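You operate a simulated robot arm through the tools that you are given. There is no shell and no other tool. Be economical: measure what you need, move in short steps, check, and stop when the job is done.

You run a simulated robot arm. Do the job below in one go: nothing can be reset, and whatever is moved stays where it is left.

JOB
The dirty basin water is scalding: cool it, let it out and rinse the basin.
Fine: heat knob to COLD, fill to the line, tap off; only then pull the plug and stand it on the basin cabinet; once empty, tap half on and off again; keep hands out of the hot water. Set down upright: basin plug.
Where things are to end (x, y in the base frame): basin plug within 60 mm of [610, 310].

The check looks at the end state, three seconds after you hand in, the way a careful person would. Anything else that was tipped, shoved, dropped, spilled or broken makes it a failure.

ROBOT AND FRAMES
A 6-joint arm with a two-finger parallel gripper, fixed in place. Base frame: the origin is at the foot of the arm, x ahead of it, y to its left, z up. Readings come in mm, degrees, newtons and seconds.
With the tool pointing down near the work surface it reaches from about 300 to 740 mm from the base axis. Its first joint turns from -66.0 to 66.0 degrees. Payload 2.45 kg.
Tool frame: the origin (TCP) lies between the finger pads and is the grasp point; the fingertips stand 24 mm ahead of it; z points along the fingers, y is the line along which they close. The gripper opens to 68 mm. The fingers are 17 mm wide and 10 mm thick; the gripper's body (40 by 70 mm) begins 41 mm behind the TCP.
Orientation is that of the tool frame in the base frame, as a unit quaternion [x, y, z, w]. With the fingers straight down and closing along the base's y, the tool's x points along the base's -x, its y along +y and its z along -z.

CONTROLS
- The arm moves only by the tool apply_moves. Its arguments are lists of equal length, an entry for each row: "offset": the shift along the tool's x, y, z in units of 20 mm (1.0 is 20 mm), a list of three; "angular": the turn, a rotation vector about the tool's x, y, z in units of 4 degrees (1.0 is 4 degrees), a list of three; "gripper": the gripper command, from -1 (shut) to 1 (fully open), values between in proportion. In form: {"offset": [[x, y, z], ...], "angular": [[wx, wy, wz], ...], "gripper": [gripper, ...]}. A call has 1 to 8 rows; each row shifts and turns the commanded pose from where the row before left it, along the tool's axes as they then stand. A call with a number of a shift or a turn outside -1 to 1 is refused whole. Each row takes 0.2 s and may step no farther than 50 mm and 8.6 degrees from the row before; otherwise, or with a gripper value out of range, the whole call is refused. Where a pose cannot be reached the arm comes as near as it can. A force on the tool above 40 N (or 10 N above the force at the start of the call, whichever is more), or a blocked arm, ends the call early, and 0.2 s more pass. Each finger travels about 108 mm/s and halts on what it meets, pressing with about 32 N; the grip force reading is that of the motor and also rises with nothing between the fingers. The clock runs only during rows and for 0.2 s after the last one: add rows that do not move to give the fingers time. The reply holds the time, the measured pose of the TCP, the force on the tool along the base axes, the opening and the grip force, in the units named above and with some noise, with the torque about the TCP (base axes, N m) and any sound that the robot's microphone picked up, and new pictures: "pictures" is both (left out), scene, wrist or none.
- Cameras (640 x 400 px; columns grow to the right, rows downward): "scene" is fixed at [184.6, 440.2, 1455.3]; the picture's right is [-0.47, -0.88, 0.00], its down [-0.58, 0.31, -0.75] and it looks along [0.66, -0.35, -0.66] (base axes); focal length 309 px, centre (320, 200). "wrist" rides on the gripper at [84, 11, -75] in the tool frame; the picture's right is [-0.13, 0.99, 0.00], its down [-0.60, -0.08, -0.79] and it looks along [-0.79, -0.10, 0.61] (tool axes); focal length 251 px, centre (320, 200).
- point_at(camera, pixels): for up to 12 pixels [column, row] of the newest picture of that camera ("zoom" is the newest enlarged one), the place [x, y, z] in the base frame of the surface seen there, good to about 2 mm. No time passes.
- zoom(camera, box): a new picture of the part [left, top, right, bottom] of that camera's present view, enlarged. No time passes.
- hand_in(): hands the job in; it is judged then, once.

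Work in short steps. Measure before you move; look again where a grasp or a placing could have gone wrong, and mend it. You have 80 turns and 200 pictures in all, those below and enlarged ones among them. Open the gripper and draw the arm clear of the work before you hand the job in, unless the task says otherwise; then end with one line.

The tools are called after "Call:" as name(argument=value, ...) on one line, values as JSON. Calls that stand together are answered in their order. apply_moves: Moves the arm, as the interface text tells. Its arguments: {"type":"object","properties":{"offset":{"type":"array","items":{"type":"array","items":{"type":"number"}}},"angular":{"type":"array","items":{"type":"array","items":{"type":"number"}}},"gripper":{"type":"array","items":{"type":"number"}},"pictures":{"type":"string","enum":["both","scene","wrist","none"]}},"required":["offset","angular","gripper"]} The other tools are called the same way: point_at (camera, pixels) gives the place of the surface under pixels of a picture; zoom (camera, box) takes an enlarged picture of a part of a camera's view; hand_in () hands the job in.

At the start:

```text
clock: 0.0
ee_pos: [426.5, 86.7, 1192.0]
orientation: [0.0, 1.0, 0.0, 0.0]
wrist_force: [0.8, -0.6, -1.0]
moment: [-0.02, 0.02, -0.01]
finger_gap: 68.1
finger_force: 0.2
```

scene: 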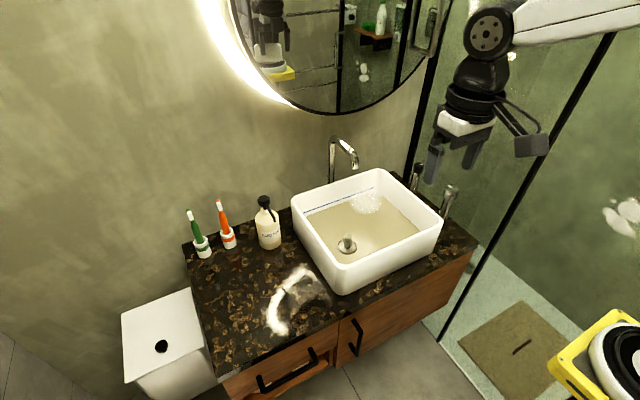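
wrist: 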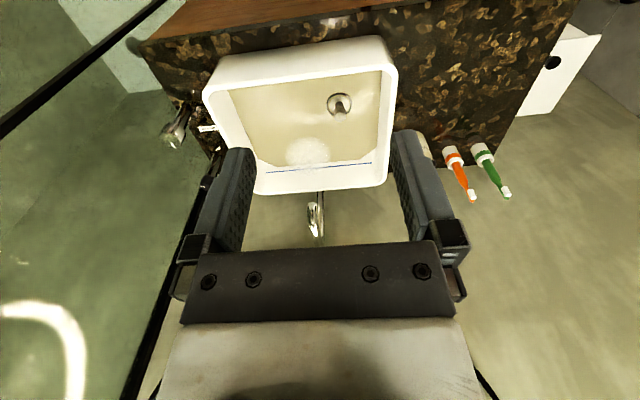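

The basin sits around (365,230) in the scene, the tap at (343,150), possible knobs at (418,175) and (448,195). I zoom in on these before moving.

Call:
zoom(camera="scene", box=[270, 120, 480, 300])

Call:
zoom(camera="scene", box=[390, 140, 480, 230])

Call:
zoom(camera="wrist", box=[130, 60, 430, 250])

Call:
point_at(camera="scene", pixels=[[347, 243], [346, 250], [448, 190], [447, 208], [418, 168], [415, 188], [333, 140], [355, 165], [333, 180], [345, 195], [400, 235], [280, 275]])

```text
2.22 times, centred on (375, 210) of scene
```

zoom: 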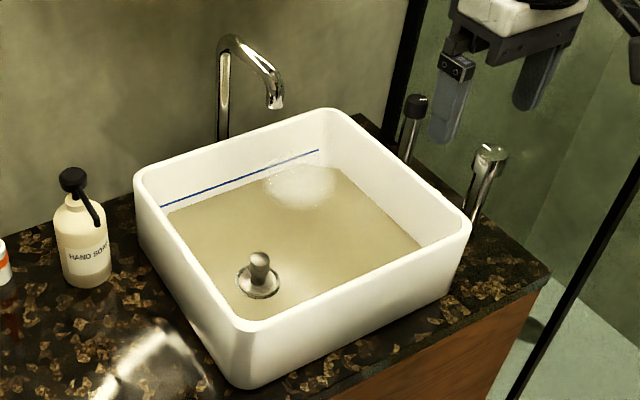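

```text
4.44 times, centred on (435, 185) of scene
```

zoom: 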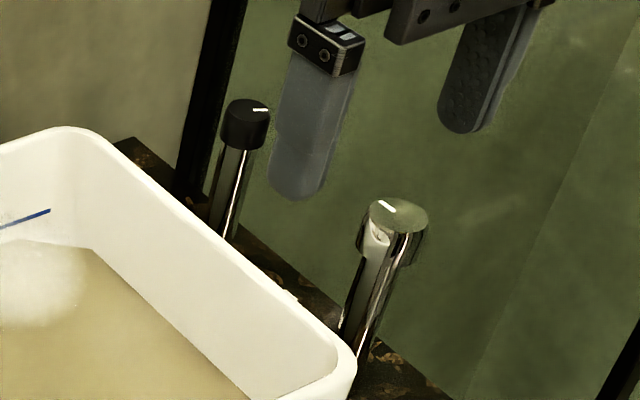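

```text
2.11 times, centred on (280, 155) of wrist
```

zoom: 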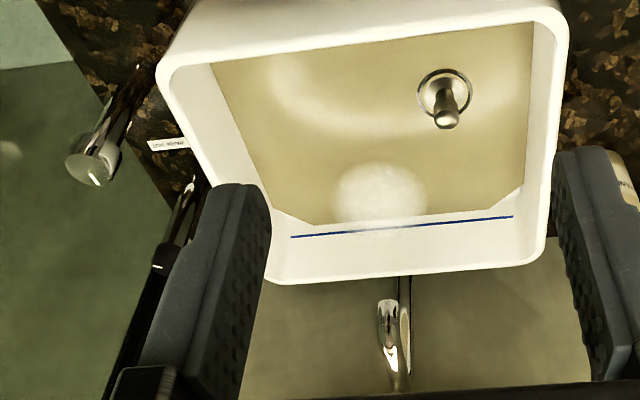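

```text
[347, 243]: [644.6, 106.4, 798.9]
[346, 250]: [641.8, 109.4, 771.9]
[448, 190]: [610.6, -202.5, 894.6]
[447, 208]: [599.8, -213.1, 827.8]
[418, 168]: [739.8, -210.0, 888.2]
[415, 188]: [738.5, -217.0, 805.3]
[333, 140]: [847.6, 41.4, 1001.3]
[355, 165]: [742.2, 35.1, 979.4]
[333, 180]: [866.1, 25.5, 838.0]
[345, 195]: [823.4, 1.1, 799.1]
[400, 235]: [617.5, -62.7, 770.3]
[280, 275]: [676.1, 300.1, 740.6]
```

The knobs are at (608,-205,~895) chrome and (740,-212,~890) black. There is also a small label beside the chrome one, so I move over for a closer look.

Call:
apply_moves(offset=[[0, -1, 0], [0, -1, 0], [0, -1, 0], [0, -1, 0], [0, -1, 0], [0, -1, 0], [0, -1, 0], [0, -1, 0]], angular=[[0, 0, 0], [0, 0, 0], [0, 0, 0], [0, 0, 0], [0, 0, 0], [0, 0, 0], [0, 0, 0], [0, 0, 0]], gripper=[1, 1, 1, 1, 1, 1, 1, 1], pictures="none")

Call:
apply_moves(offset=[[0, -1, 0.5], [0, -1, 0.5], [0, -1, 0.5], [0, -1, 0.5], [0, -1, 0.5], [0, -0.5, 0.5], [0, 0, 0.5], [0, 0, 0]], angular=[[0, 0, 0], [0, 0, 0], [0, 0, 0], [0, 0, 0], [0, 0, 0], [0, 0, 0], [0, 0, 0], [0, 0, 0]], gripper=[1, 1, 1, 1, 1, 1, 1, 1])

```text
clock: 1.8
ee_pos: [428.1, -72.2, 1192.9]
orientation: [-0.001, 1.0, 0.001, 0.0]
wrist_force: [-0.7, 0.8, 0.3]
moment: [0.03, 0.01, 0.02]
finger_gap: 67.8
finger_force: 0.0
```

```text
clock: 3.6
ee_pos: [424.4, -182.9, 1123.0]
orientation: [-0.001, 1.0, 0.0, 0.0]
wrist_force: [0.0, -0.2, -0.2]
moment: [-0.02, 0.0, 0.0]
finger_gap: 68.0
finger_force: 0.0
```

scene: 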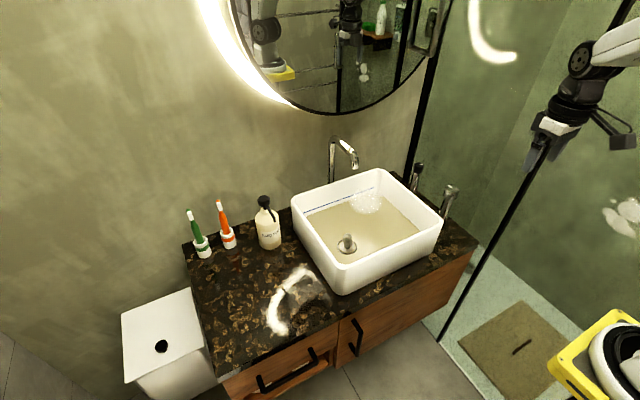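
wrist: 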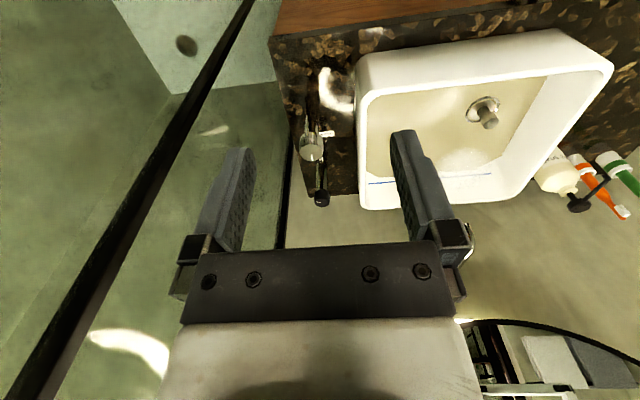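

Knobs now show at (312,148) and (322,198) in the wrist view. I zoom in on them and measure the knobs, the label and the glass edge.

Call:
zoom(camera="wrist", box=[270, 90, 370, 220])

Call:
point_at(camera="wrist", pixels=[[312, 150], [303, 146], [320, 146], [322, 200], [314, 200], [328, 200], [327, 133], [285, 180], [262, 250], [200, 100], [300, 120], [340, 95]])

Call:
zoom(camera="scene", box=[400, 150, 480, 220])

Call:
point_at(camera="zoom", pixels=[[145, 110], [165, 115], [128, 125], [400, 300], [370, 310], [435, 310], [400, 340], [420, 120], [500, 330], [60, 150]])

```text
3.08 times, centred on (320, 155) of wrist
```

zoom: 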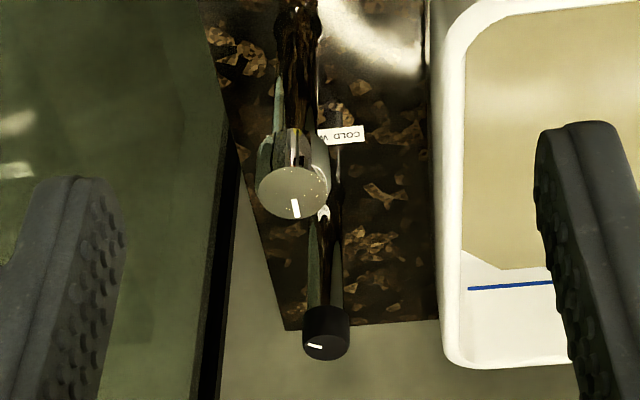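

```text
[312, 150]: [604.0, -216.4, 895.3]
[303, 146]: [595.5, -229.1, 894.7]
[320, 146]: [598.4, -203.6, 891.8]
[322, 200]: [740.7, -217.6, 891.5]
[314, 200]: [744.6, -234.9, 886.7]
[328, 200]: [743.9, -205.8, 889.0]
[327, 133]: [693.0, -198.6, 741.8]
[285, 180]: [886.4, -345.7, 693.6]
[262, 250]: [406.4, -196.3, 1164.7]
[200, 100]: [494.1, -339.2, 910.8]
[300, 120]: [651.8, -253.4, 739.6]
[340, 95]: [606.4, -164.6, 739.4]
```

```text
5.71 times, centred on (440, 185) of scene
```

zoom: 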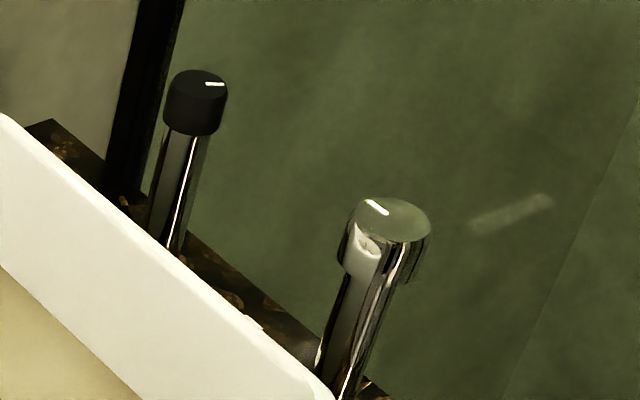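

```text
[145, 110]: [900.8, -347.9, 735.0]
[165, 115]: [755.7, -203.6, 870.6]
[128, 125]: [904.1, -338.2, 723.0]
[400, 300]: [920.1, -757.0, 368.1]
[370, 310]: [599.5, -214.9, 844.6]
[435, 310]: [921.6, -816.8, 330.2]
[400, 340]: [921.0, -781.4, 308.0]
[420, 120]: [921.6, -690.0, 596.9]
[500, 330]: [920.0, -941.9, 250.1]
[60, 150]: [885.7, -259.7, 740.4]
```

The label beneath the knobs begins "COLD …" and is partly hidden by the chrome knob. I shift left and forward to read it.

Call:
apply_moves(offset=[[-1, 1, 0], [-1, 1, 0], [-1, 1, 0], [-1, 1, 0], [-1, 1, 0], [0, 1, 0], [0, 0, 0]], angular=[[0, 0, 0], [0, 0, 0], [0, 0, 0], [0, 0, 0], [0, 0, 0], [0, 0, 0], [0, 0, 0]], gripper=[1, 1, 1, 1, 1, 1, 1], pictures="wrist")

```text
clock: 5.2
ee_pos: [526.6, -61.3, 1123.1]
orientation: [-0.001, 1.0, 0.0, 0.0]
wrist_force: [-0.2, 0.0, 0.1]
moment: [-0.02, 0.0, -0.02]
finger_gap: 67.9
finger_force: 0.1
```

wrist: 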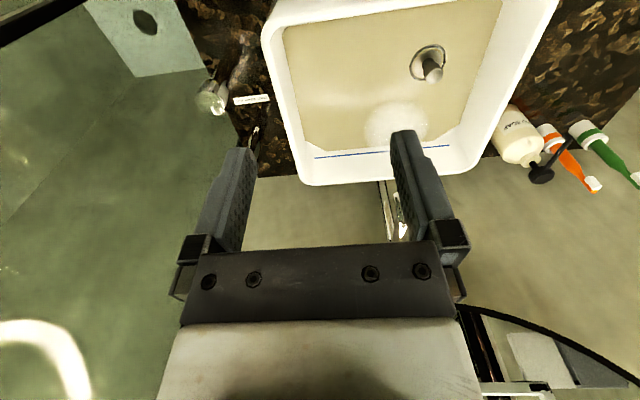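

The label is now clear at (252,99); I enlarge it.

Call:
zoom(camera="wrist", box=[230, 85, 274, 113])

Call:
zoom(camera="wrist", box=[190, 60, 290, 180])

Call:
point_at(camera="wrist", pixels=[[233, 101], [270, 98], [340, 80], [300, 110], [330, 140], [360, 156], [400, 151], [435, 72], [430, 60], [434, 76]])

```text
14.29 times, centred on (252, 99) of wrist
```

zoom: 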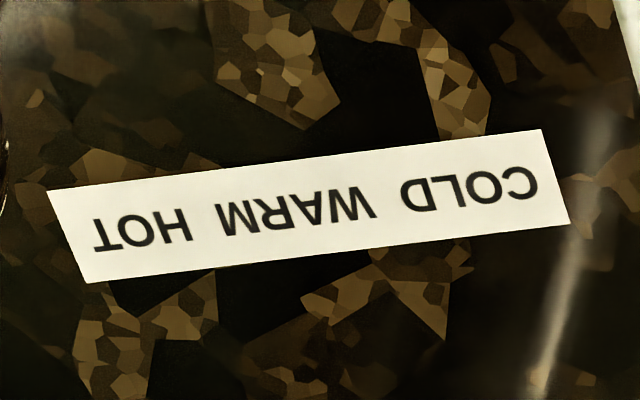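

```text
3.33 times, centred on (240, 120) of wrist
```

zoom: 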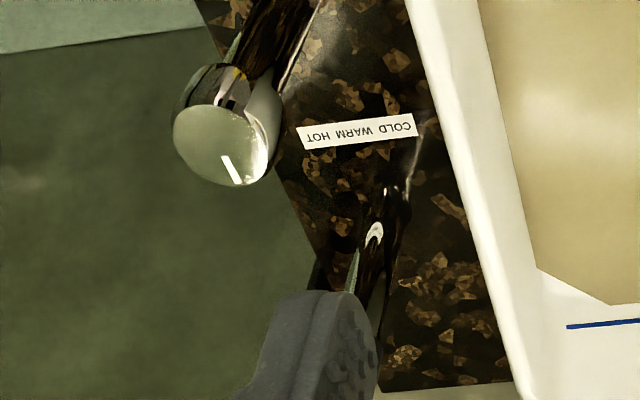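

```text
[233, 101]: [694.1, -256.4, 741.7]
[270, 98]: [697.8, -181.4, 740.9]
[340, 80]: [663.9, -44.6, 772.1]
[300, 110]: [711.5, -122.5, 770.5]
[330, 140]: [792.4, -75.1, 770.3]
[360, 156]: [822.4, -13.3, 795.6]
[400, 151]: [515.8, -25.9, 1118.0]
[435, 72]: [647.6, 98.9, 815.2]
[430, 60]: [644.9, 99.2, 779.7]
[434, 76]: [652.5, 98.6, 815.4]
```

The label reads COLD at left (+y), WARM, HOT at right (-y), and sits in front of the black knob, whose pointer faces HOT; so black is heat and chrome is the tap. I go above the black knob.

Call:
apply_moves(offset=[[-1, -1, 0.5], [-1, -1, 0.5], [-1, -1, 0.5], [-1, -1, 0.5], [-1, -1, 0.5], [-1, -1, 0.5], [-1, -1, 0.5], [-1, -0.83, 0.5]], angular=[[0, 0, 0], [0, 0, 0], [0, 0, 0], [0, 0, 0], [0, 0, 0], [0, 0, 0], [0, 0, 0], [0, 0, 0]], gripper=[1, 1, 1, 1, 1, 1, 1, 1], pictures="none")

Call:
apply_moves(offset=[[-0.5, 0, 1], [-0.5, 0, 1], [-0.5, 0, 1], [0, 0, 0]], angular=[[0, 0, 0], [0, 0, 0], [0, 0, 0], [0, 0, 0]], gripper=[1, 1, 1, 1])

```text
clock: 7.0
ee_pos: [688.4, -218.2, 1042.8]
orientation: [0.0, 1.0, 0.0, 0.001]
wrist_force: [-1.3, 0.3, 0.0]
moment: [0.0, -0.01, 0.01]
finger_gap: 67.8
finger_force: 0.1
```

```text
clock: 8.0
ee_pos: [717.2, -219.0, 982.6]
orientation: [0.0, 1.0, 0.0, 0.0]
wrist_force: [-0.1, 1.0, -1.0]
moment: [-0.01, 0.02, 0.04]
finger_gap: 67.9
finger_force: 0.1
```

scene: 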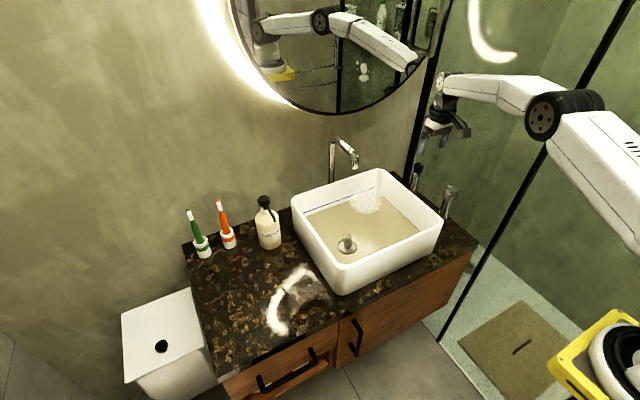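
wrist: 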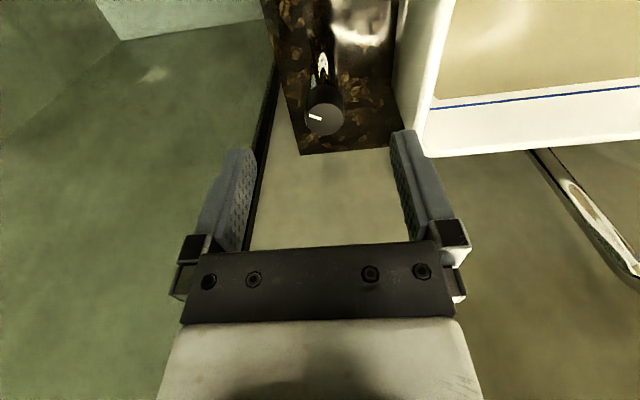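

Call:
zoom(camera="wrist", box=[280, 50, 380, 150])

Call:
point_at(camera="wrist", pixels=[[325, 120], [308, 120], [342, 120], [325, 105], [325, 133], [311, 116], [320, 119]])

```text
4.00 times, centred on (330, 100) of wrist
```

zoom: 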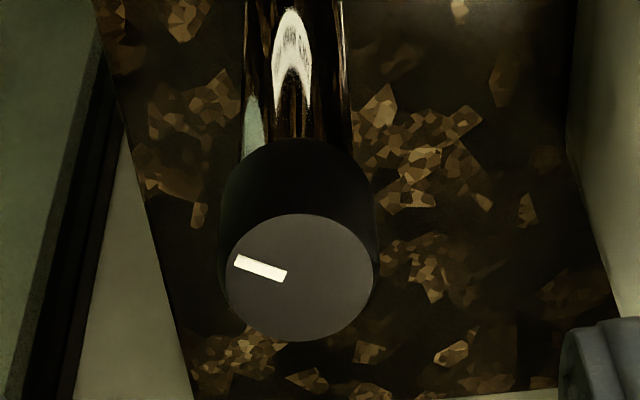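

```text
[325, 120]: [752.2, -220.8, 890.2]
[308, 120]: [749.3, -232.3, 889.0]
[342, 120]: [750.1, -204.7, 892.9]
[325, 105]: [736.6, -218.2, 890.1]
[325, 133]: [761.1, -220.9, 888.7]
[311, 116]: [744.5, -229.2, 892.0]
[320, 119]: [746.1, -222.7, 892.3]
```

Black cap centre is about (749,-219.5), top z 890, radius ~14; its pointer faces roughly -y with a slight -x tilt. I go down around it with fingers open.

Call:
apply_moves(offset=[[-0.8, 0, 0], [-0.8, 0, 0.5], [0, 0, 1], [0, 0, 1], [0, 0, 1], [0, 0, 1], [0, 0, 0.2], [0, 0, 0]], angular=[[0, 0, 0], [0, 0, 0], [0, 0, 0], [0, 0, 0], [0, 0, 0], [0, 0, 0], [0, 0, 0], [0, 0, 0]], gripper=[1, 1, 1, 1, 1, 1, 1, 1], pictures="wrist")

```text
clock: 9.8
ee_pos: [729.2, -212.4, 888.7]
orientation: [0.0, 1.0, 0.0, 0.0]
wrist_force: [0.3, 0.0, 0.6]
moment: [0.0, 0.01, 0.03]
finger_gap: 67.8
finger_force: 0.0
out of reach, approached as far as the arm can: row 2, 6
```

wrist: 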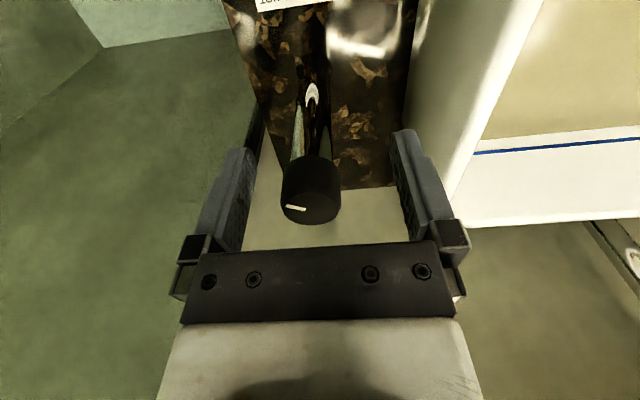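

Reach falls short by ~20 mm (729 vs 749) with the tool vertical, so I tilt the fingers about 12° outward to gain reach.

Call:
apply_moves(offset=[[0, 0, 0], [0, 0, 0], [0, 0, 0], [0, 0, 0]], angular=[[0, -1, 0], [0, -1, 0], [0, -1, 0], [0, 0, 0]], gripper=[1, 1, 1, 1], pictures="wrist")

```text
clock: 10.8
ee_pos: [760.5, -223.2, 885.4]
orientation: [0.0, 0.995, 0.0, 0.104]
wrist_force: [0.3, 0.1, -0.6]
moment: [0.02, 0.01, 0.0]
finger_gap: 68.0
finger_force: 0.1
out of reach, approached as far as the arm can: row 1, 2, 3
```

wrist: 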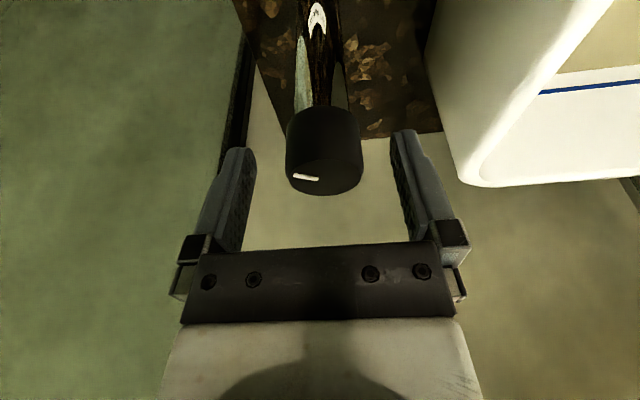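

TCP is now about 11 mm past the knob centre; I shift back and check.

Call:
apply_moves(offset=[[0.52, 0.17, -0.31], [0, 0, 0]], angular=[[0, 0, 0], [0, 0, 0]], gripper=[1, 1], pictures="wrist")

```text
clock: 11.4
ee_pos: [760.9, -222.8, 885.5]
orientation: [0.0, 0.994, 0.0, 0.105]
wrist_force: [0.7, -0.6, -0.6]
moment: [0.0, 0.0, -0.02]
finger_gap: 68.1
finger_force: 0.0
out of reach, approached as far as the arm can: row 1
```

wrist: 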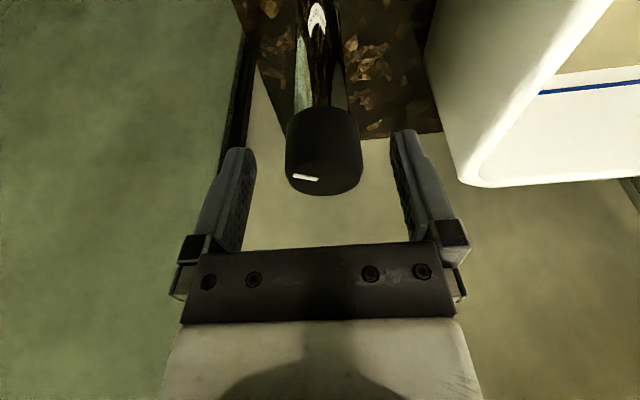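

The arm didn't move, still on its reach limit; I back off further so the command returns within reach.

Call:
apply_moves(offset=[[0.7, 0.1, -0.15], [0, 0, 0]], angular=[[0, 0, 0], [0, 0, 0]], gripper=[1, 1], pictures="none")

```text
clock: 12.0
ee_pos: [745.8, -220.9, 884.6]
orientation: [0.0, 0.994, -0.001, 0.106]
wrist_force: [-0.9, -0.2, -0.4]
moment: [0.0, -0.01, -0.01]
finger_gap: 67.9
finger_force: 0.0
```

Now nearly centred; I fine-tune and view.

Call:
apply_moves(offset=[[-0.15, 0.05, -0.12], [0, 0, 0]], angular=[[0, 0, 0], [0, 0, 0]], gripper=[1, 1], pictures="wrist")

Call:
zoom(camera="wrist", box=[240, 100, 400, 240])

Call:
point_at(camera="zoom", pixels=[[320, 200], [320, 250], [320, 300], [250, 300], [400, 300]])

```text
clock: 12.6
ee_pos: [749.6, -220.8, 887.4]
orientation: [0.0, 0.995, 0.0, 0.104]
wrist_force: [-0.6, 1.1, 0.8]
moment: [0.04, -0.01, 0.03]
finger_gap: 68.0
finger_force: 0.1
```

wrist: 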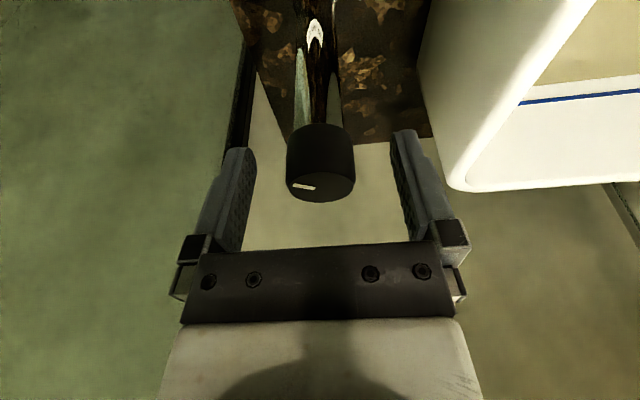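

```text
2.86 times, centred on (320, 170) of wrist
```

zoom: 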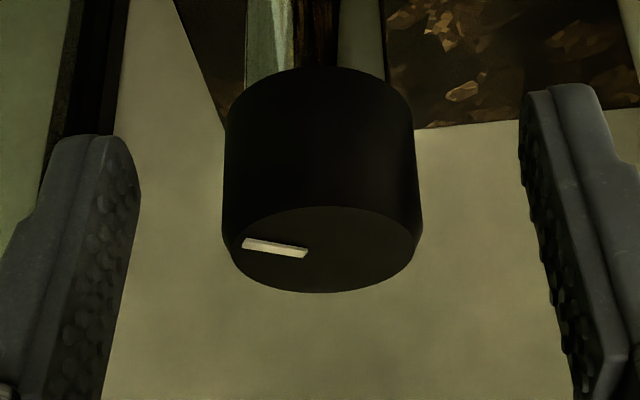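

```text
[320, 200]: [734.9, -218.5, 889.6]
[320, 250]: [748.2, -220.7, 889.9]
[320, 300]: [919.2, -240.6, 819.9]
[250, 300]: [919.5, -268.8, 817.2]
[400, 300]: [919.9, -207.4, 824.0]
```

Centred on the cap. I close, then turn 8° clockwise (towards -x, along the label) as a test.

Call:
apply_moves(offset=[[0, 0, 0], [0, 0, 0], [0, 0, 0], [0, 0, 0], [0, 0, 0], [0, 0, 0]], angular=[[0, 0, 0], [0, 0, 0], [0, 0, 0], [0, 0, 1], [0, 0, 1], [0, 0, 0]], gripper=[-1, -1, -1, -1, -1, -1], pictures="wrist")

Call:
zoom(camera="wrist", box=[240, 100, 400, 240])

```text
clock: 14.0
ee_pos: [747.7, -219.8, 887.7]
orientation: [0.069, 0.992, 0.008, 0.104]
wrist_force: [0.9, 1.5, -3.3]
moment: [-1.21, -0.37, 0.3]
finger_gap: 31.8
finger_force: 44.6
```

wrist: 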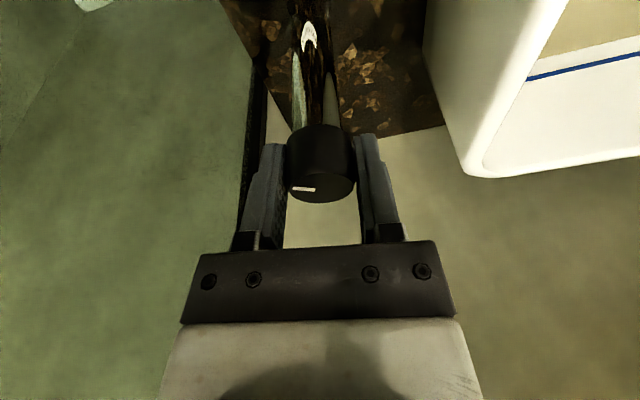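

```text
2.86 times, centred on (320, 170) of wrist
```

zoom: 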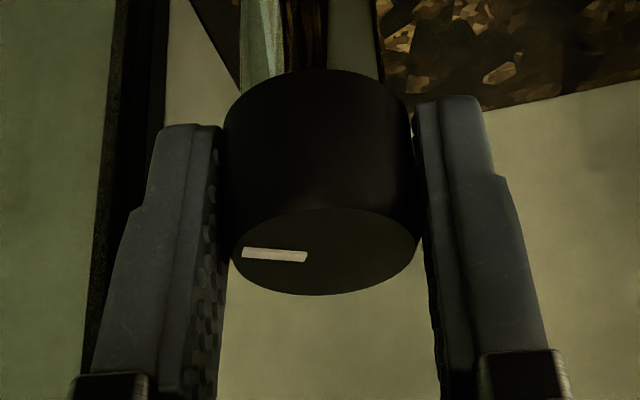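

The mark moved almost with the gripper and moment z is small (0.3 N m); I turn 16° more clockwise to see.

Call:
apply_moves(offset=[[0, 0, 0], [0, 0, 0], [0, 0, 0], [0, 0, 0], [0, 0, 0]], angular=[[0, 0, 1], [0, 0, 1], [0, 0, 1], [0, 0, 1], [0, 0, 0]], gripper=[-1, -1, -1, -1, -1], pictures="wrist")

Call:
zoom(camera="wrist", box=[240, 100, 400, 240])

```text
clock: 15.2
ee_pos: [747.3, -219.8, 887.2]
orientation: [0.206, 0.973, 0.022, 0.102]
wrist_force: [2.2, 5.5, -4.3]
moment: [-0.96, 0.16, 0.72]
finger_gap: 33.2
finger_force: 44.8
```

wrist: 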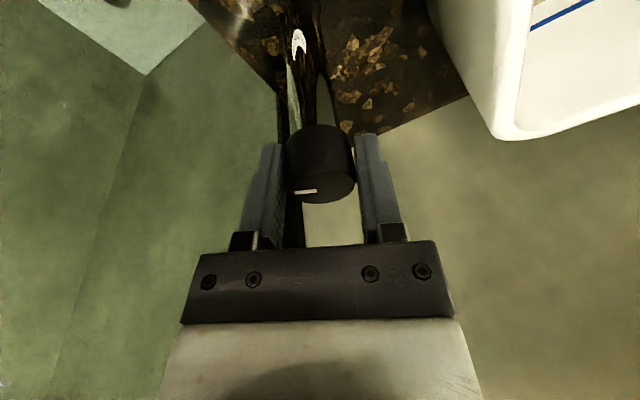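

```text
2.86 times, centred on (320, 170) of wrist
```

zoom: 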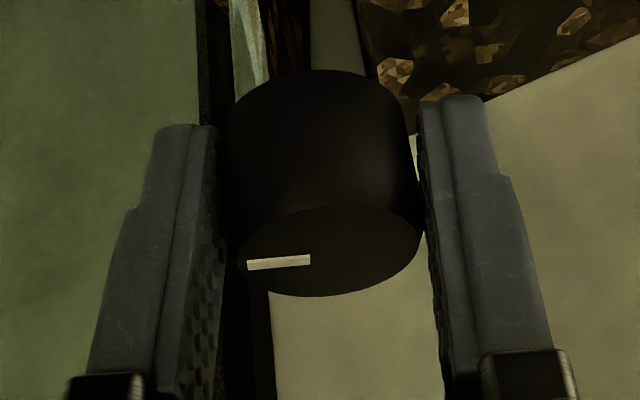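

The mark stayed put in the world while the gripper turned (moment rising), so clockwise is the stop. I turn back counter-clockwise 32°.

Call:
apply_moves(offset=[[0, 0, 0], [0, 0, 0], [0, 0, 0], [0, 0, 0], [0, 0, 0], [0, 0, 0], [0, 0, 0], [0, 0, 0]], angular=[[0, 0, -1], [0, 0, -1], [0, 0, -1], [0, 0, -1], [0, 0, -1], [0, 0, -1], [0, 0, -1], [0, 0, -1]], gripper=[-1, -1, -1, -1, -1, -1, -1, -1], pictures="wrist")

Call:
zoom(camera="wrist", box=[240, 100, 400, 240])

```text
clock: 17.0
ee_pos: [749.4, -220.0, 888.5]
orientation: [-0.07, 0.992, -0.007, 0.104]
wrist_force: [-2.3, 7.0, 2.2]
moment: [1.58, -0.64, 0.02]
finger_gap: 31.6
finger_force: 44.6
```

wrist: 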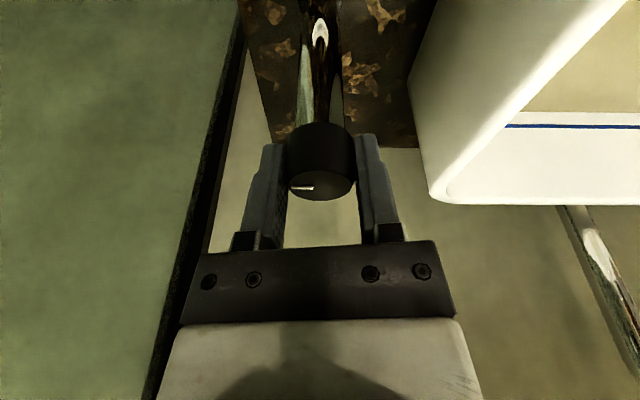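

```text
2.86 times, centred on (320, 170) of wrist
```

zoom: 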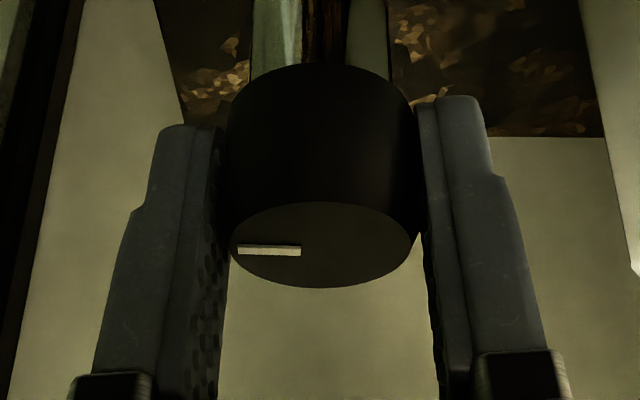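

The mark now turned with the gripper going counter-clockwise. I measure the mark, then continue turning another 32°.

Call:
point_at(camera="zoom", pixels=[[242, 250], [297, 252], [320, 245], [235, 245], [405, 245], [320, 285], [320, 207]])

Call:
apply_moves(offset=[[0, 0, 0], [0, 0, 0], [0, 0, 0], [0, 0, 0], [0, 0, 0], [0, 0, 0], [0, 0, 0], [0, 0, 0]], angular=[[0, 0, -1], [0, 0, -1], [0, 0, -1], [0, 0, -1], [0, 0, -1], [0, 0, -1], [0, 0, -1], [0, 0, -1]], gripper=[-1, -1, -1, -1, -1, -1, -1, -1], pictures="wrist")

Call:
zoom(camera="wrist", box=[240, 100, 400, 240])

Call:
point_at(camera="zoom", pixels=[[242, 250], [297, 252], [320, 245], [235, 245], [405, 245], [320, 285], [320, 207]])

```text
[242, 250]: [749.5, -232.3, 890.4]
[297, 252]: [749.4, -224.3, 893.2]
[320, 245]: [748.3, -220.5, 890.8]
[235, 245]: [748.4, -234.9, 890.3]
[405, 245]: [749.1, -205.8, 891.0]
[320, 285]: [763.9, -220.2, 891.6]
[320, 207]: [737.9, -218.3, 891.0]
```

```text
clock: 18.8
ee_pos: [748.2, -219.2, 887.3]
orientation: [-0.34, 0.935, -0.034, 0.097]
wrist_force: [-2.2, 9.1, 5.5]
moment: [1.75, -0.09, -0.02]
finger_gap: 33.8
finger_force: 45.0
```

wrist: 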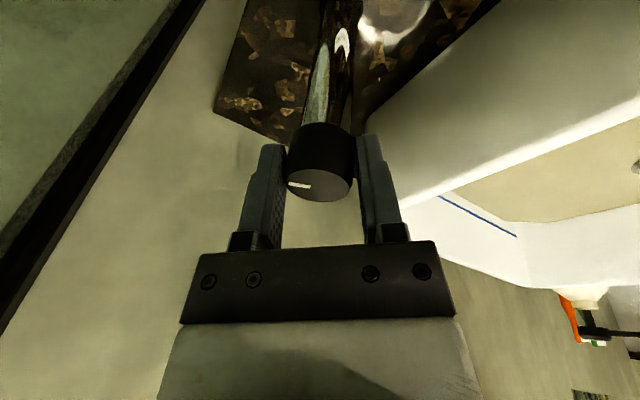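

```text
2.86 times, centred on (320, 170) of wrist
```

zoom: 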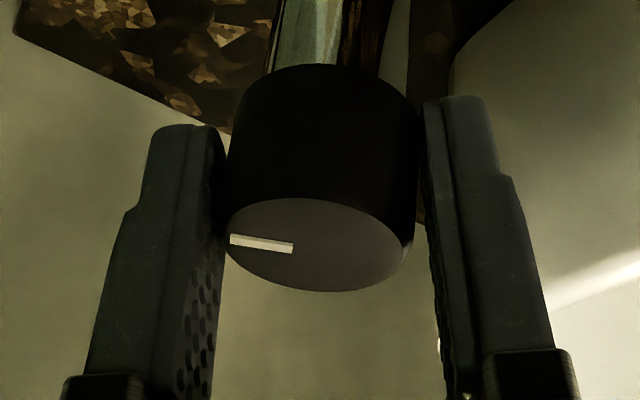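

```text
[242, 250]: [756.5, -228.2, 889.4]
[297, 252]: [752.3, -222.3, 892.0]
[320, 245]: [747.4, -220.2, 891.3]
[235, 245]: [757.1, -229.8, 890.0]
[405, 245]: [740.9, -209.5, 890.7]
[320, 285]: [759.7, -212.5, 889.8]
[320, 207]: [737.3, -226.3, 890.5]
```

The knob follows counter-clockwise (pointer ~-47° now). I open, wind the gripper back clockwise, then grip again.

Call:
apply_moves(offset=[[0, 0, 0], [0, 0, 0], [0, 0, 0], [0, 0, 0], [0, 0, 0], [0, 0, 0], [0, 0, 0], [0, 0, 0]], angular=[[0, 0, 0], [0, 0, 0], [0, 0, 1], [0, 0, 1], [0, 0, 1], [0, 0, 1], [0, 0, 1], [0, 0, 1]], gripper=[1, 1, 1, 1, 1, 1, 1, 1], pictures="none")

Call:
apply_moves(offset=[[0, 0, 0], [0, 0, 0], [0, 0, 0], [0, 0, 0], [0, 0, 0], [0, 0, 0], [0, 0, 0], [0, 0, 0]], angular=[[0, 0, 1], [0, 0, 1], [0, 0, 1], [0, 0, 1], [0, 0, 1], [0, 0, 1], [0, 0, 1], [0, 0, 1]], gripper=[1, 1, 1, 1, 1, 1, 1, 1], pictures="none")

Call:
apply_moves(offset=[[0, 0, 0], [0, 0, 0], [0, 0, 0], [0, 0, 0], [0, 0, 0], [0, 0, 0], [0, 0, 0], [0, 0, 0]], angular=[[0, 0, 1], [0, 0, 1], [0, 0, 1], [0, 0, 1], [0, 0, 1], [0, 0, 1], [0, 0, 1], [0, 0, 1]], gripper=[1, 1, 1, 1, 1, 1, 1, 1], pictures="wrist")

```text
clock: 20.6
ee_pos: [748.2, -219.6, 888.3]
orientation: [-0.138, 0.985, -0.014, 0.103]
wrist_force: [-0.1, 0.4, -0.4]
moment: [0.02, 0.04, -0.01]
finger_gap: 68.1
finger_force: 0.0
```

```text
clock: 22.4
ee_pos: [747.5, -220.2, 889.0]
orientation: [0.139, 0.985, 0.015, 0.104]
wrist_force: [-0.3, 0.2, 0.2]
moment: [0.0, -0.03, -0.02]
finger_gap: 68.1
finger_force: 0.0
```

```text
clock: 24.2
ee_pos: [748.1, -220.7, 888.4]
orientation: [0.405, 0.908, 0.043, 0.095]
wrist_force: [-0.1, -0.5, -0.3]
moment: [0.0, -0.02, 0.0]
finger_gap: 68.1
finger_force: 0.1
```

wrist: 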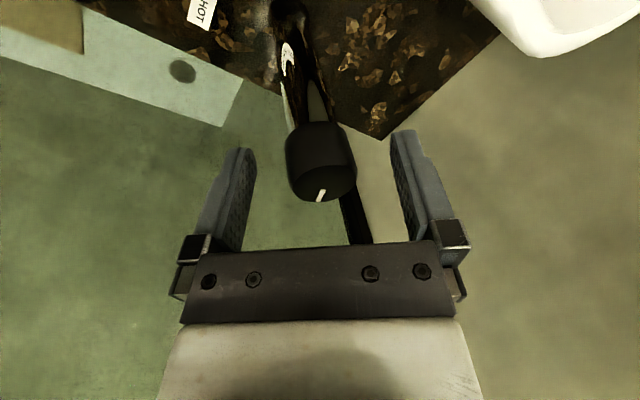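

Yaw is +48° and the knob kept its position. I grip again and turn 88° counter-clockwise.

Call:
apply_moves(offset=[[0, 0, 0], [0, 0, 0], [0, 0, 0], [0, 0, 0], [0, 0, 0], [0, 0, 0], [0, 0, 0], [0, 0, 0]], angular=[[0, 0, 0], [0, 0, 0], [0, 0, 0], [0, 0, -1], [0, 0, -1], [0, 0, -1], [0, 0, -1], [0, 0, -1]], gripper=[-1, -1, -1, -1, -1, -1, -1, -1], pictures="none")

Call:
apply_moves(offset=[[0, 0, 0], [0, 0, 0], [0, 0, 0], [0, 0, 0], [0, 0, 0], [0, 0, 0], [0, 0, 0], [0, 0, 0]], angular=[[0, 0, -1], [0, 0, -1], [0, 0, -1], [0, 0, -1], [0, 0, -1], [0, 0, -1], [0, 0, -1], [0, 0, -1]], gripper=[-1, -1, -1, -1, -1, -1, -1, -1], pictures="none")

Call:
apply_moves(offset=[[0, 0, 0], [0, 0, 0], [0, 0, 0], [0, 0, 0], [0, 0, 0], [0, 0, 0], [0, 0, 0], [0, 0, 0]], angular=[[0, 0, -1], [0, 0, -1], [0, 0, -1], [0, 0, -1], [0, 0, -1], [0, 0, -1], [0, 0, -1], [0, 0, -1]], gripper=[-1, -1, -1, -1, -1, -1, -1, -1], pictures="wrist")

Call:
zoom(camera="wrist", box=[240, 100, 400, 240])

```text
clock: 26.0
ee_pos: [747.9, -219.8, 888.4]
orientation: [0.24, 0.965, 0.026, 0.102]
wrist_force: [-0.3, 4.3, 6.6]
moment: [-0.14, 1.12, 0.0]
finger_gap: 33.2
finger_force: 44.8
```

```text
clock: 27.8
ee_pos: [747.2, -218.8, 889.0]
orientation: [-0.034, 0.994, -0.003, 0.104]
wrist_force: [5.4, -0.4, 0.8]
moment: [1.55, -0.28, 0.01]
finger_gap: 31.0
finger_force: 44.4
```

```text
clock: 29.6
ee_pos: [747.7, -220.4, 887.6]
orientation: [-0.308, 0.946, -0.033, 0.1]
wrist_force: [-1.4, 3.1, 1.8]
moment: [1.02, 0.36, -0.43]
finger_gap: 34.1
finger_force: 45.2
```

wrist: 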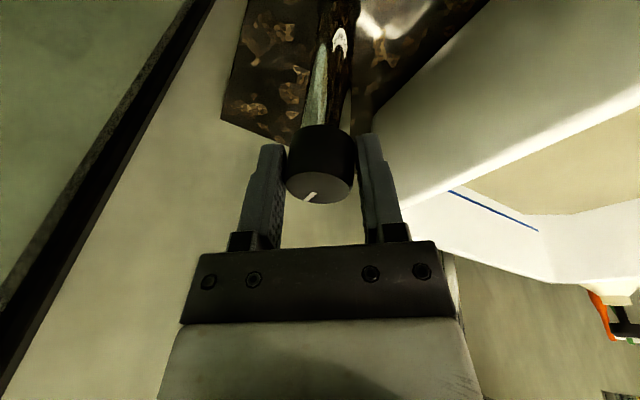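

```text
2.86 times, centred on (320, 170) of wrist
```

zoom: 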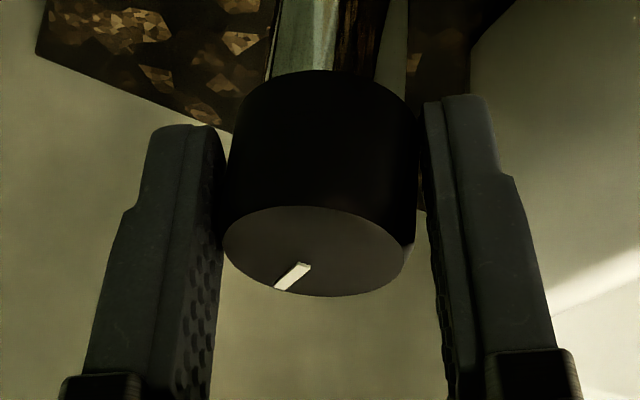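

Moment z is now -0.43, so possibly a stop. I measure the mark's direction.

Call:
point_at(camera="zoom", pixels=[[283, 286], [303, 266], [225, 245], [405, 260], [320, 252]])

Call:
apply_moves(offset=[[0, 0, 0], [0, 0, 0], [0, 0, 0]], angular=[[0, 0, -1], [0, 0, -1], [0, 0, 0]], gripper=[-1, -1, -1], pictures="wrist")

Call:
zoom(camera="wrist", box=[240, 100, 400, 240])

```text
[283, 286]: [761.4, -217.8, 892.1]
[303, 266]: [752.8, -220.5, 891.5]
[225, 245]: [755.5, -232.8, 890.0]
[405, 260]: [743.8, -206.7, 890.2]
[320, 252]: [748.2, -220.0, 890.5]
```

```text
clock: 30.4
ee_pos: [747.7, -221.2, 887.4]
orientation: [-0.375, 0.921, -0.038, 0.097]
wrist_force: [-3.3, 6.6, 0.0]
moment: [0.78, 0.55, -0.17]
finger_gap: 33.6
finger_force: 45.1
```

wrist: 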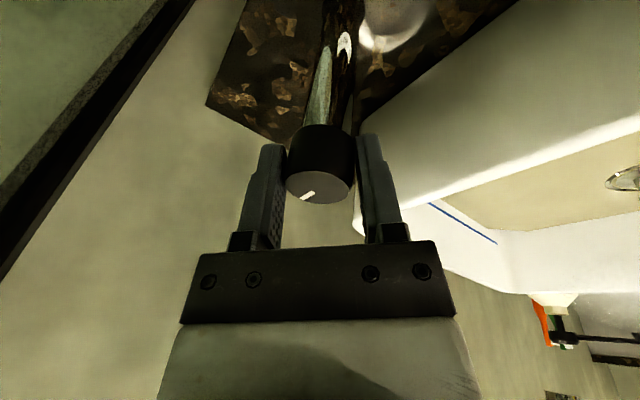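

```text
2.86 times, centred on (320, 170) of wrist
```

zoom: 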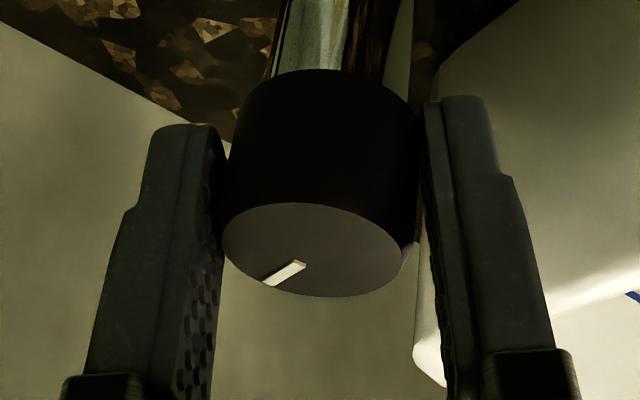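

Call:
point_at(camera="zoom", pixels=[[268, 282], [284, 273], [300, 264], [320, 250]])

Call:
apply_moves(offset=[[0, 0, 0], [0, 0, 0], [0, 0, 0], [0, 0, 0], [0, 0, 0], [0, 0, 0], [0, 0, 0], [0, 0, 0]], angular=[[0, 0, 0], [0, 0, 0], [0, 0, 1], [0, 0, 1], [0, 0, 1], [0, 0, 1], [0, 0, 1], [0, 0, 1]], gripper=[1, 1, 1, 1, 1, 1, 1, 1], pictures="none")

Call:
apply_moves(offset=[[0, 0, 0], [0, 0, 0], [0, 0, 0], [0, 0, 0], [0, 0, 0], [0, 0, 0]], angular=[[0, 0, 1], [0, 0, 1], [0, 0, 1], [0, 0, 1], [0, 0, 1], [0, 0, 0]], gripper=[1, 1, 1, 1, 1, 1], pictures="wrist")

Call:
zoom(camera="wrist", box=[240, 100, 400, 240])

```text
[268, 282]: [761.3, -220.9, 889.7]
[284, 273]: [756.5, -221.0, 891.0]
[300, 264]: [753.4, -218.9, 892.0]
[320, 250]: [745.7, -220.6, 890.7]
```

```text
clock: 32.2
ee_pos: [747.2, -220.7, 888.0]
orientation: [-0.172, 0.979, -0.017, 0.103]
wrist_force: [0.2, 0.2, -0.1]
moment: [-0.01, -0.03, 0.01]
finger_gap: 67.9
finger_force: 0.1
```

```text
clock: 33.6
ee_pos: [747.0, -220.3, 888.5]
orientation: [0.001, 0.995, 0.0, 0.104]
wrist_force: [0.9, 1.5, -0.8]
moment: [0.0, 0.0, -0.01]
finger_gap: 68.1
finger_force: 0.2
```

wrist: 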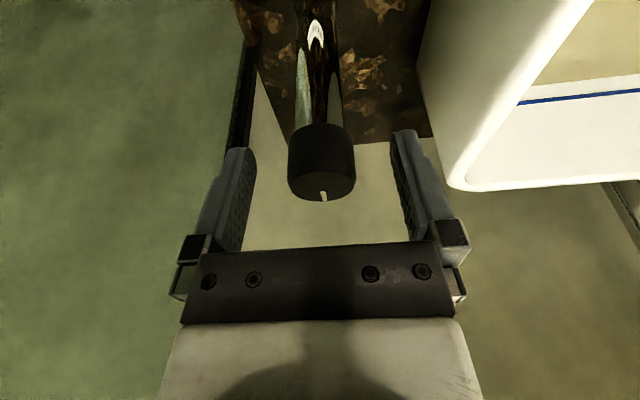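

```text
2.86 times, centred on (320, 170) of wrist
```

zoom: 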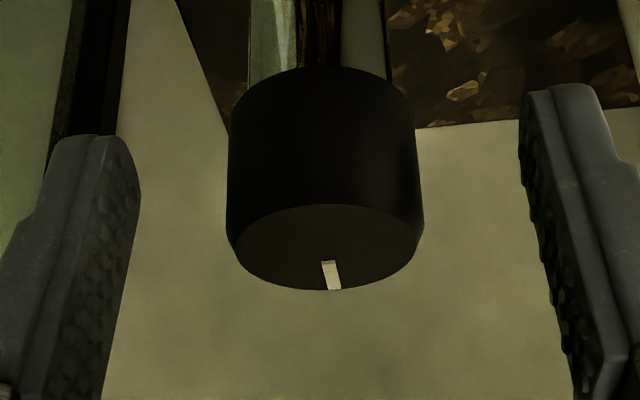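

The pointer now faces +x. To check whether this is the end stop or just slip, I grip afresh at yaw 0 and turn 28° counter-clockwise.

Call:
apply_moves(offset=[[0.05, 0, 0], [0, 0, 0], [0, 0, 0], [0, 0, 0]], angular=[[0, 0, 0], [0, 0, 0], [0, 0, 0], [0, 0, -1]], gripper=[-1, -1, -1, -1], pictures="none")

Call:
apply_moves(offset=[[0, 0, 0], [0, 0, 0], [0, 0, 0]], angular=[[0, 0, -1], [0, 0, -1], [0, 0, -1]], gripper=[-1, -1, -1], pictures="none")

Call:
apply_moves(offset=[[0, 0, 0], [0, 0, 0], [0, 0, 0]], angular=[[0, 0, -1], [0, 0, -1], [0, 0, -1]], gripper=[-1, -1, -1], pictures="wrist")

Call:
zoom(camera="wrist", box=[240, 100, 400, 240])

```text
clock: 34.6
ee_pos: [747.4, -220.8, 888.5]
orientation: [-0.034, 0.994, -0.003, 0.105]
wrist_force: [1.0, 6.7, -0.5]
moment: [1.1, -0.41, -0.44]
finger_gap: 31.8
finger_force: 44.9
```

```text
clock: 35.4
ee_pos: [747.4, -219.8, 887.5]
orientation: [-0.137, 0.985, -0.014, 0.103]
wrist_force: [-0.4, 6.1, 1.8]
moment: [1.35, -0.26, -0.58]
finger_gap: 31.9
finger_force: 45.0
```

```text
clock: 36.2
ee_pos: [746.4, -220.6, 888.1]
orientation: [-0.242, 0.965, -0.024, 0.101]
wrist_force: [-0.9, 3.8, 2.6]
moment: [1.14, 0.13, -0.64]
finger_gap: 33.6
finger_force: 44.8
```

wrist: 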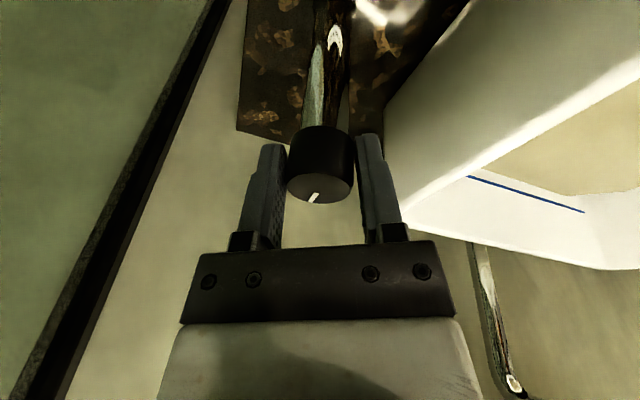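

```text
2.86 times, centred on (320, 170) of wrist
```

zoom: 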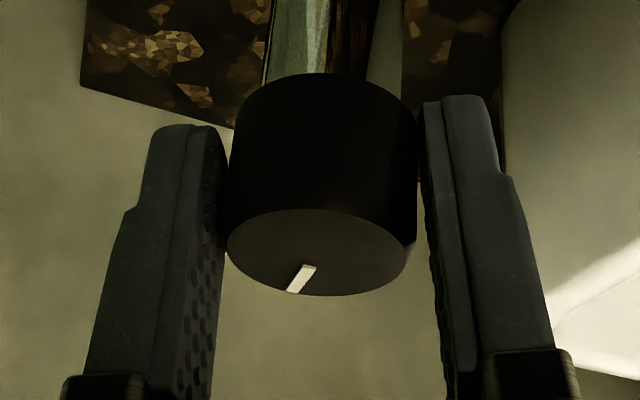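

Fresh grip slips immediately with -0.6 N m, so this is the COLD end stop. I release, rise clear and straighten the tool.

Call:
apply_moves(offset=[[0, 0, 0], [0, 0, 0], [0, 0, -1], [0, 0, -1], [0, 0, -1], [0, 0, 0], [0, 0, 0], [0, 0, 0]], angular=[[0, 0, 0], [0, 0, 0], [0, 0, 0], [0, 0, 0], [0, 0, 0], [0, 0, 1], [0, 0, 1], [0, 0, 1]], gripper=[1, 1, 1, 1, 1, 1, 1, 1], pictures="none")

Call:
apply_moves(offset=[[0, 0, 0], [0, 0, 0], [0, 0, 0], [0, 0, 0], [1, 0, 0], [1, 0, 0], [1, 0, 0], [1, 0, 0]], angular=[[0, 0, 1], [0, 0, 1], [0, 0, 1], [0, 0, 1], [0, 1, 0], [0, 1, 0], [0, 1, 0], [0, 0, 0]], gripper=[1, 1, 1, 1, 1, 1, 1, 1])

```text
clock: 38.0
ee_pos: [736.4, -220.9, 946.8]
orientation: [-0.138, 0.985, -0.014, 0.103]
wrist_force: [-0.2, -0.6, 0.0]
moment: [-0.01, -0.01, -0.03]
finger_gap: 67.9
finger_force: 0.1
```

```text
clock: 39.8
ee_pos: [655.3, -222.1, 937.7]
orientation: [0.0, 1.0, -0.001, -0.001]
wrist_force: [-0.6, 0.2, 0.7]
moment: [0.02, -0.05, -0.02]
finger_gap: 67.9
finger_force: 0.0
```

scene: 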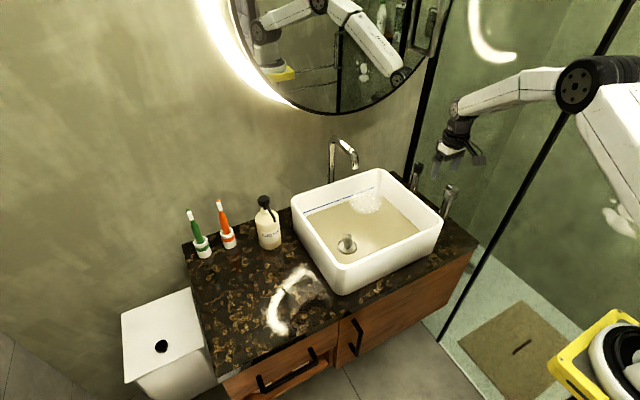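
wrist: 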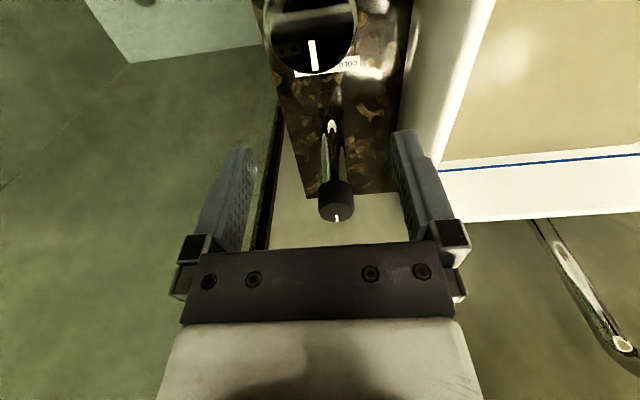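

The black pointer faces straight back. I measure the chrome knob at (310,30), whose pointer also faces +x.

Call:
point_at(camera="wrist", pixels=[[266, 30], [353, 30], [310, 70], [310, 10], [313, 45], [315, 68], [270, 50], [350, 50]])

Call:
apply_moves(offset=[[1, 0, -0.5], [1, 0, -0.5], [1, 0, 0], [0, 0, 0]], angular=[[0, 0, 0], [0, 0, 0], [0, 0, 0], [0, 0, 0]], gripper=[1, 1, 1, 1], pictures="wrist")

Call:
point_at(camera="wrist", pixels=[[280, 95], [340, 95], [310, 70], [310, 110], [310, 95], [290, 95], [330, 95]])

```text
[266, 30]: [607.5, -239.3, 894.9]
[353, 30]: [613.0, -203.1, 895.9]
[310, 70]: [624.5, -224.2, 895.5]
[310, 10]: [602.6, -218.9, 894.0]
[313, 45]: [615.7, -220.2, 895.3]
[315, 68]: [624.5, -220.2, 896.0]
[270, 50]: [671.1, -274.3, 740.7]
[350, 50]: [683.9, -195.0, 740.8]
```

```text
clock: 40.8
ee_pos: [595.4, -220.8, 957.6]
orientation: [0.0, 1.0, 0.0, 0.0]
wrist_force: [-0.7, 0.2, -0.3]
moment: [-0.01, 0.03, 0.02]
finger_gap: 68.1
finger_force: 0.0
```

wrist: 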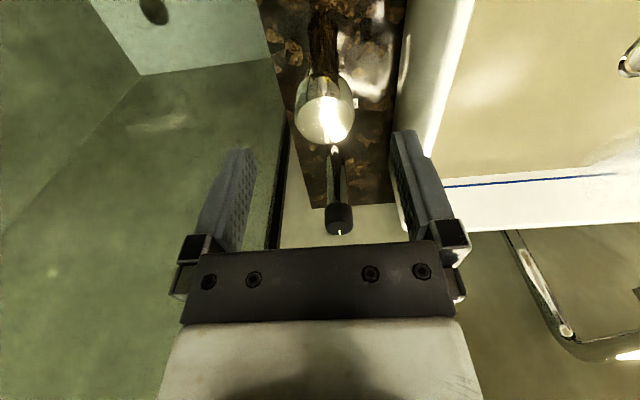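

```text
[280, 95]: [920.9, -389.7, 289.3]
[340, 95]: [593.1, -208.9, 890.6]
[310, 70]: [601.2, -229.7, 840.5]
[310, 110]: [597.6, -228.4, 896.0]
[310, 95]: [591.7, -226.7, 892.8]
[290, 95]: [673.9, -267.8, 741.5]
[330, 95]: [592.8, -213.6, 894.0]
```

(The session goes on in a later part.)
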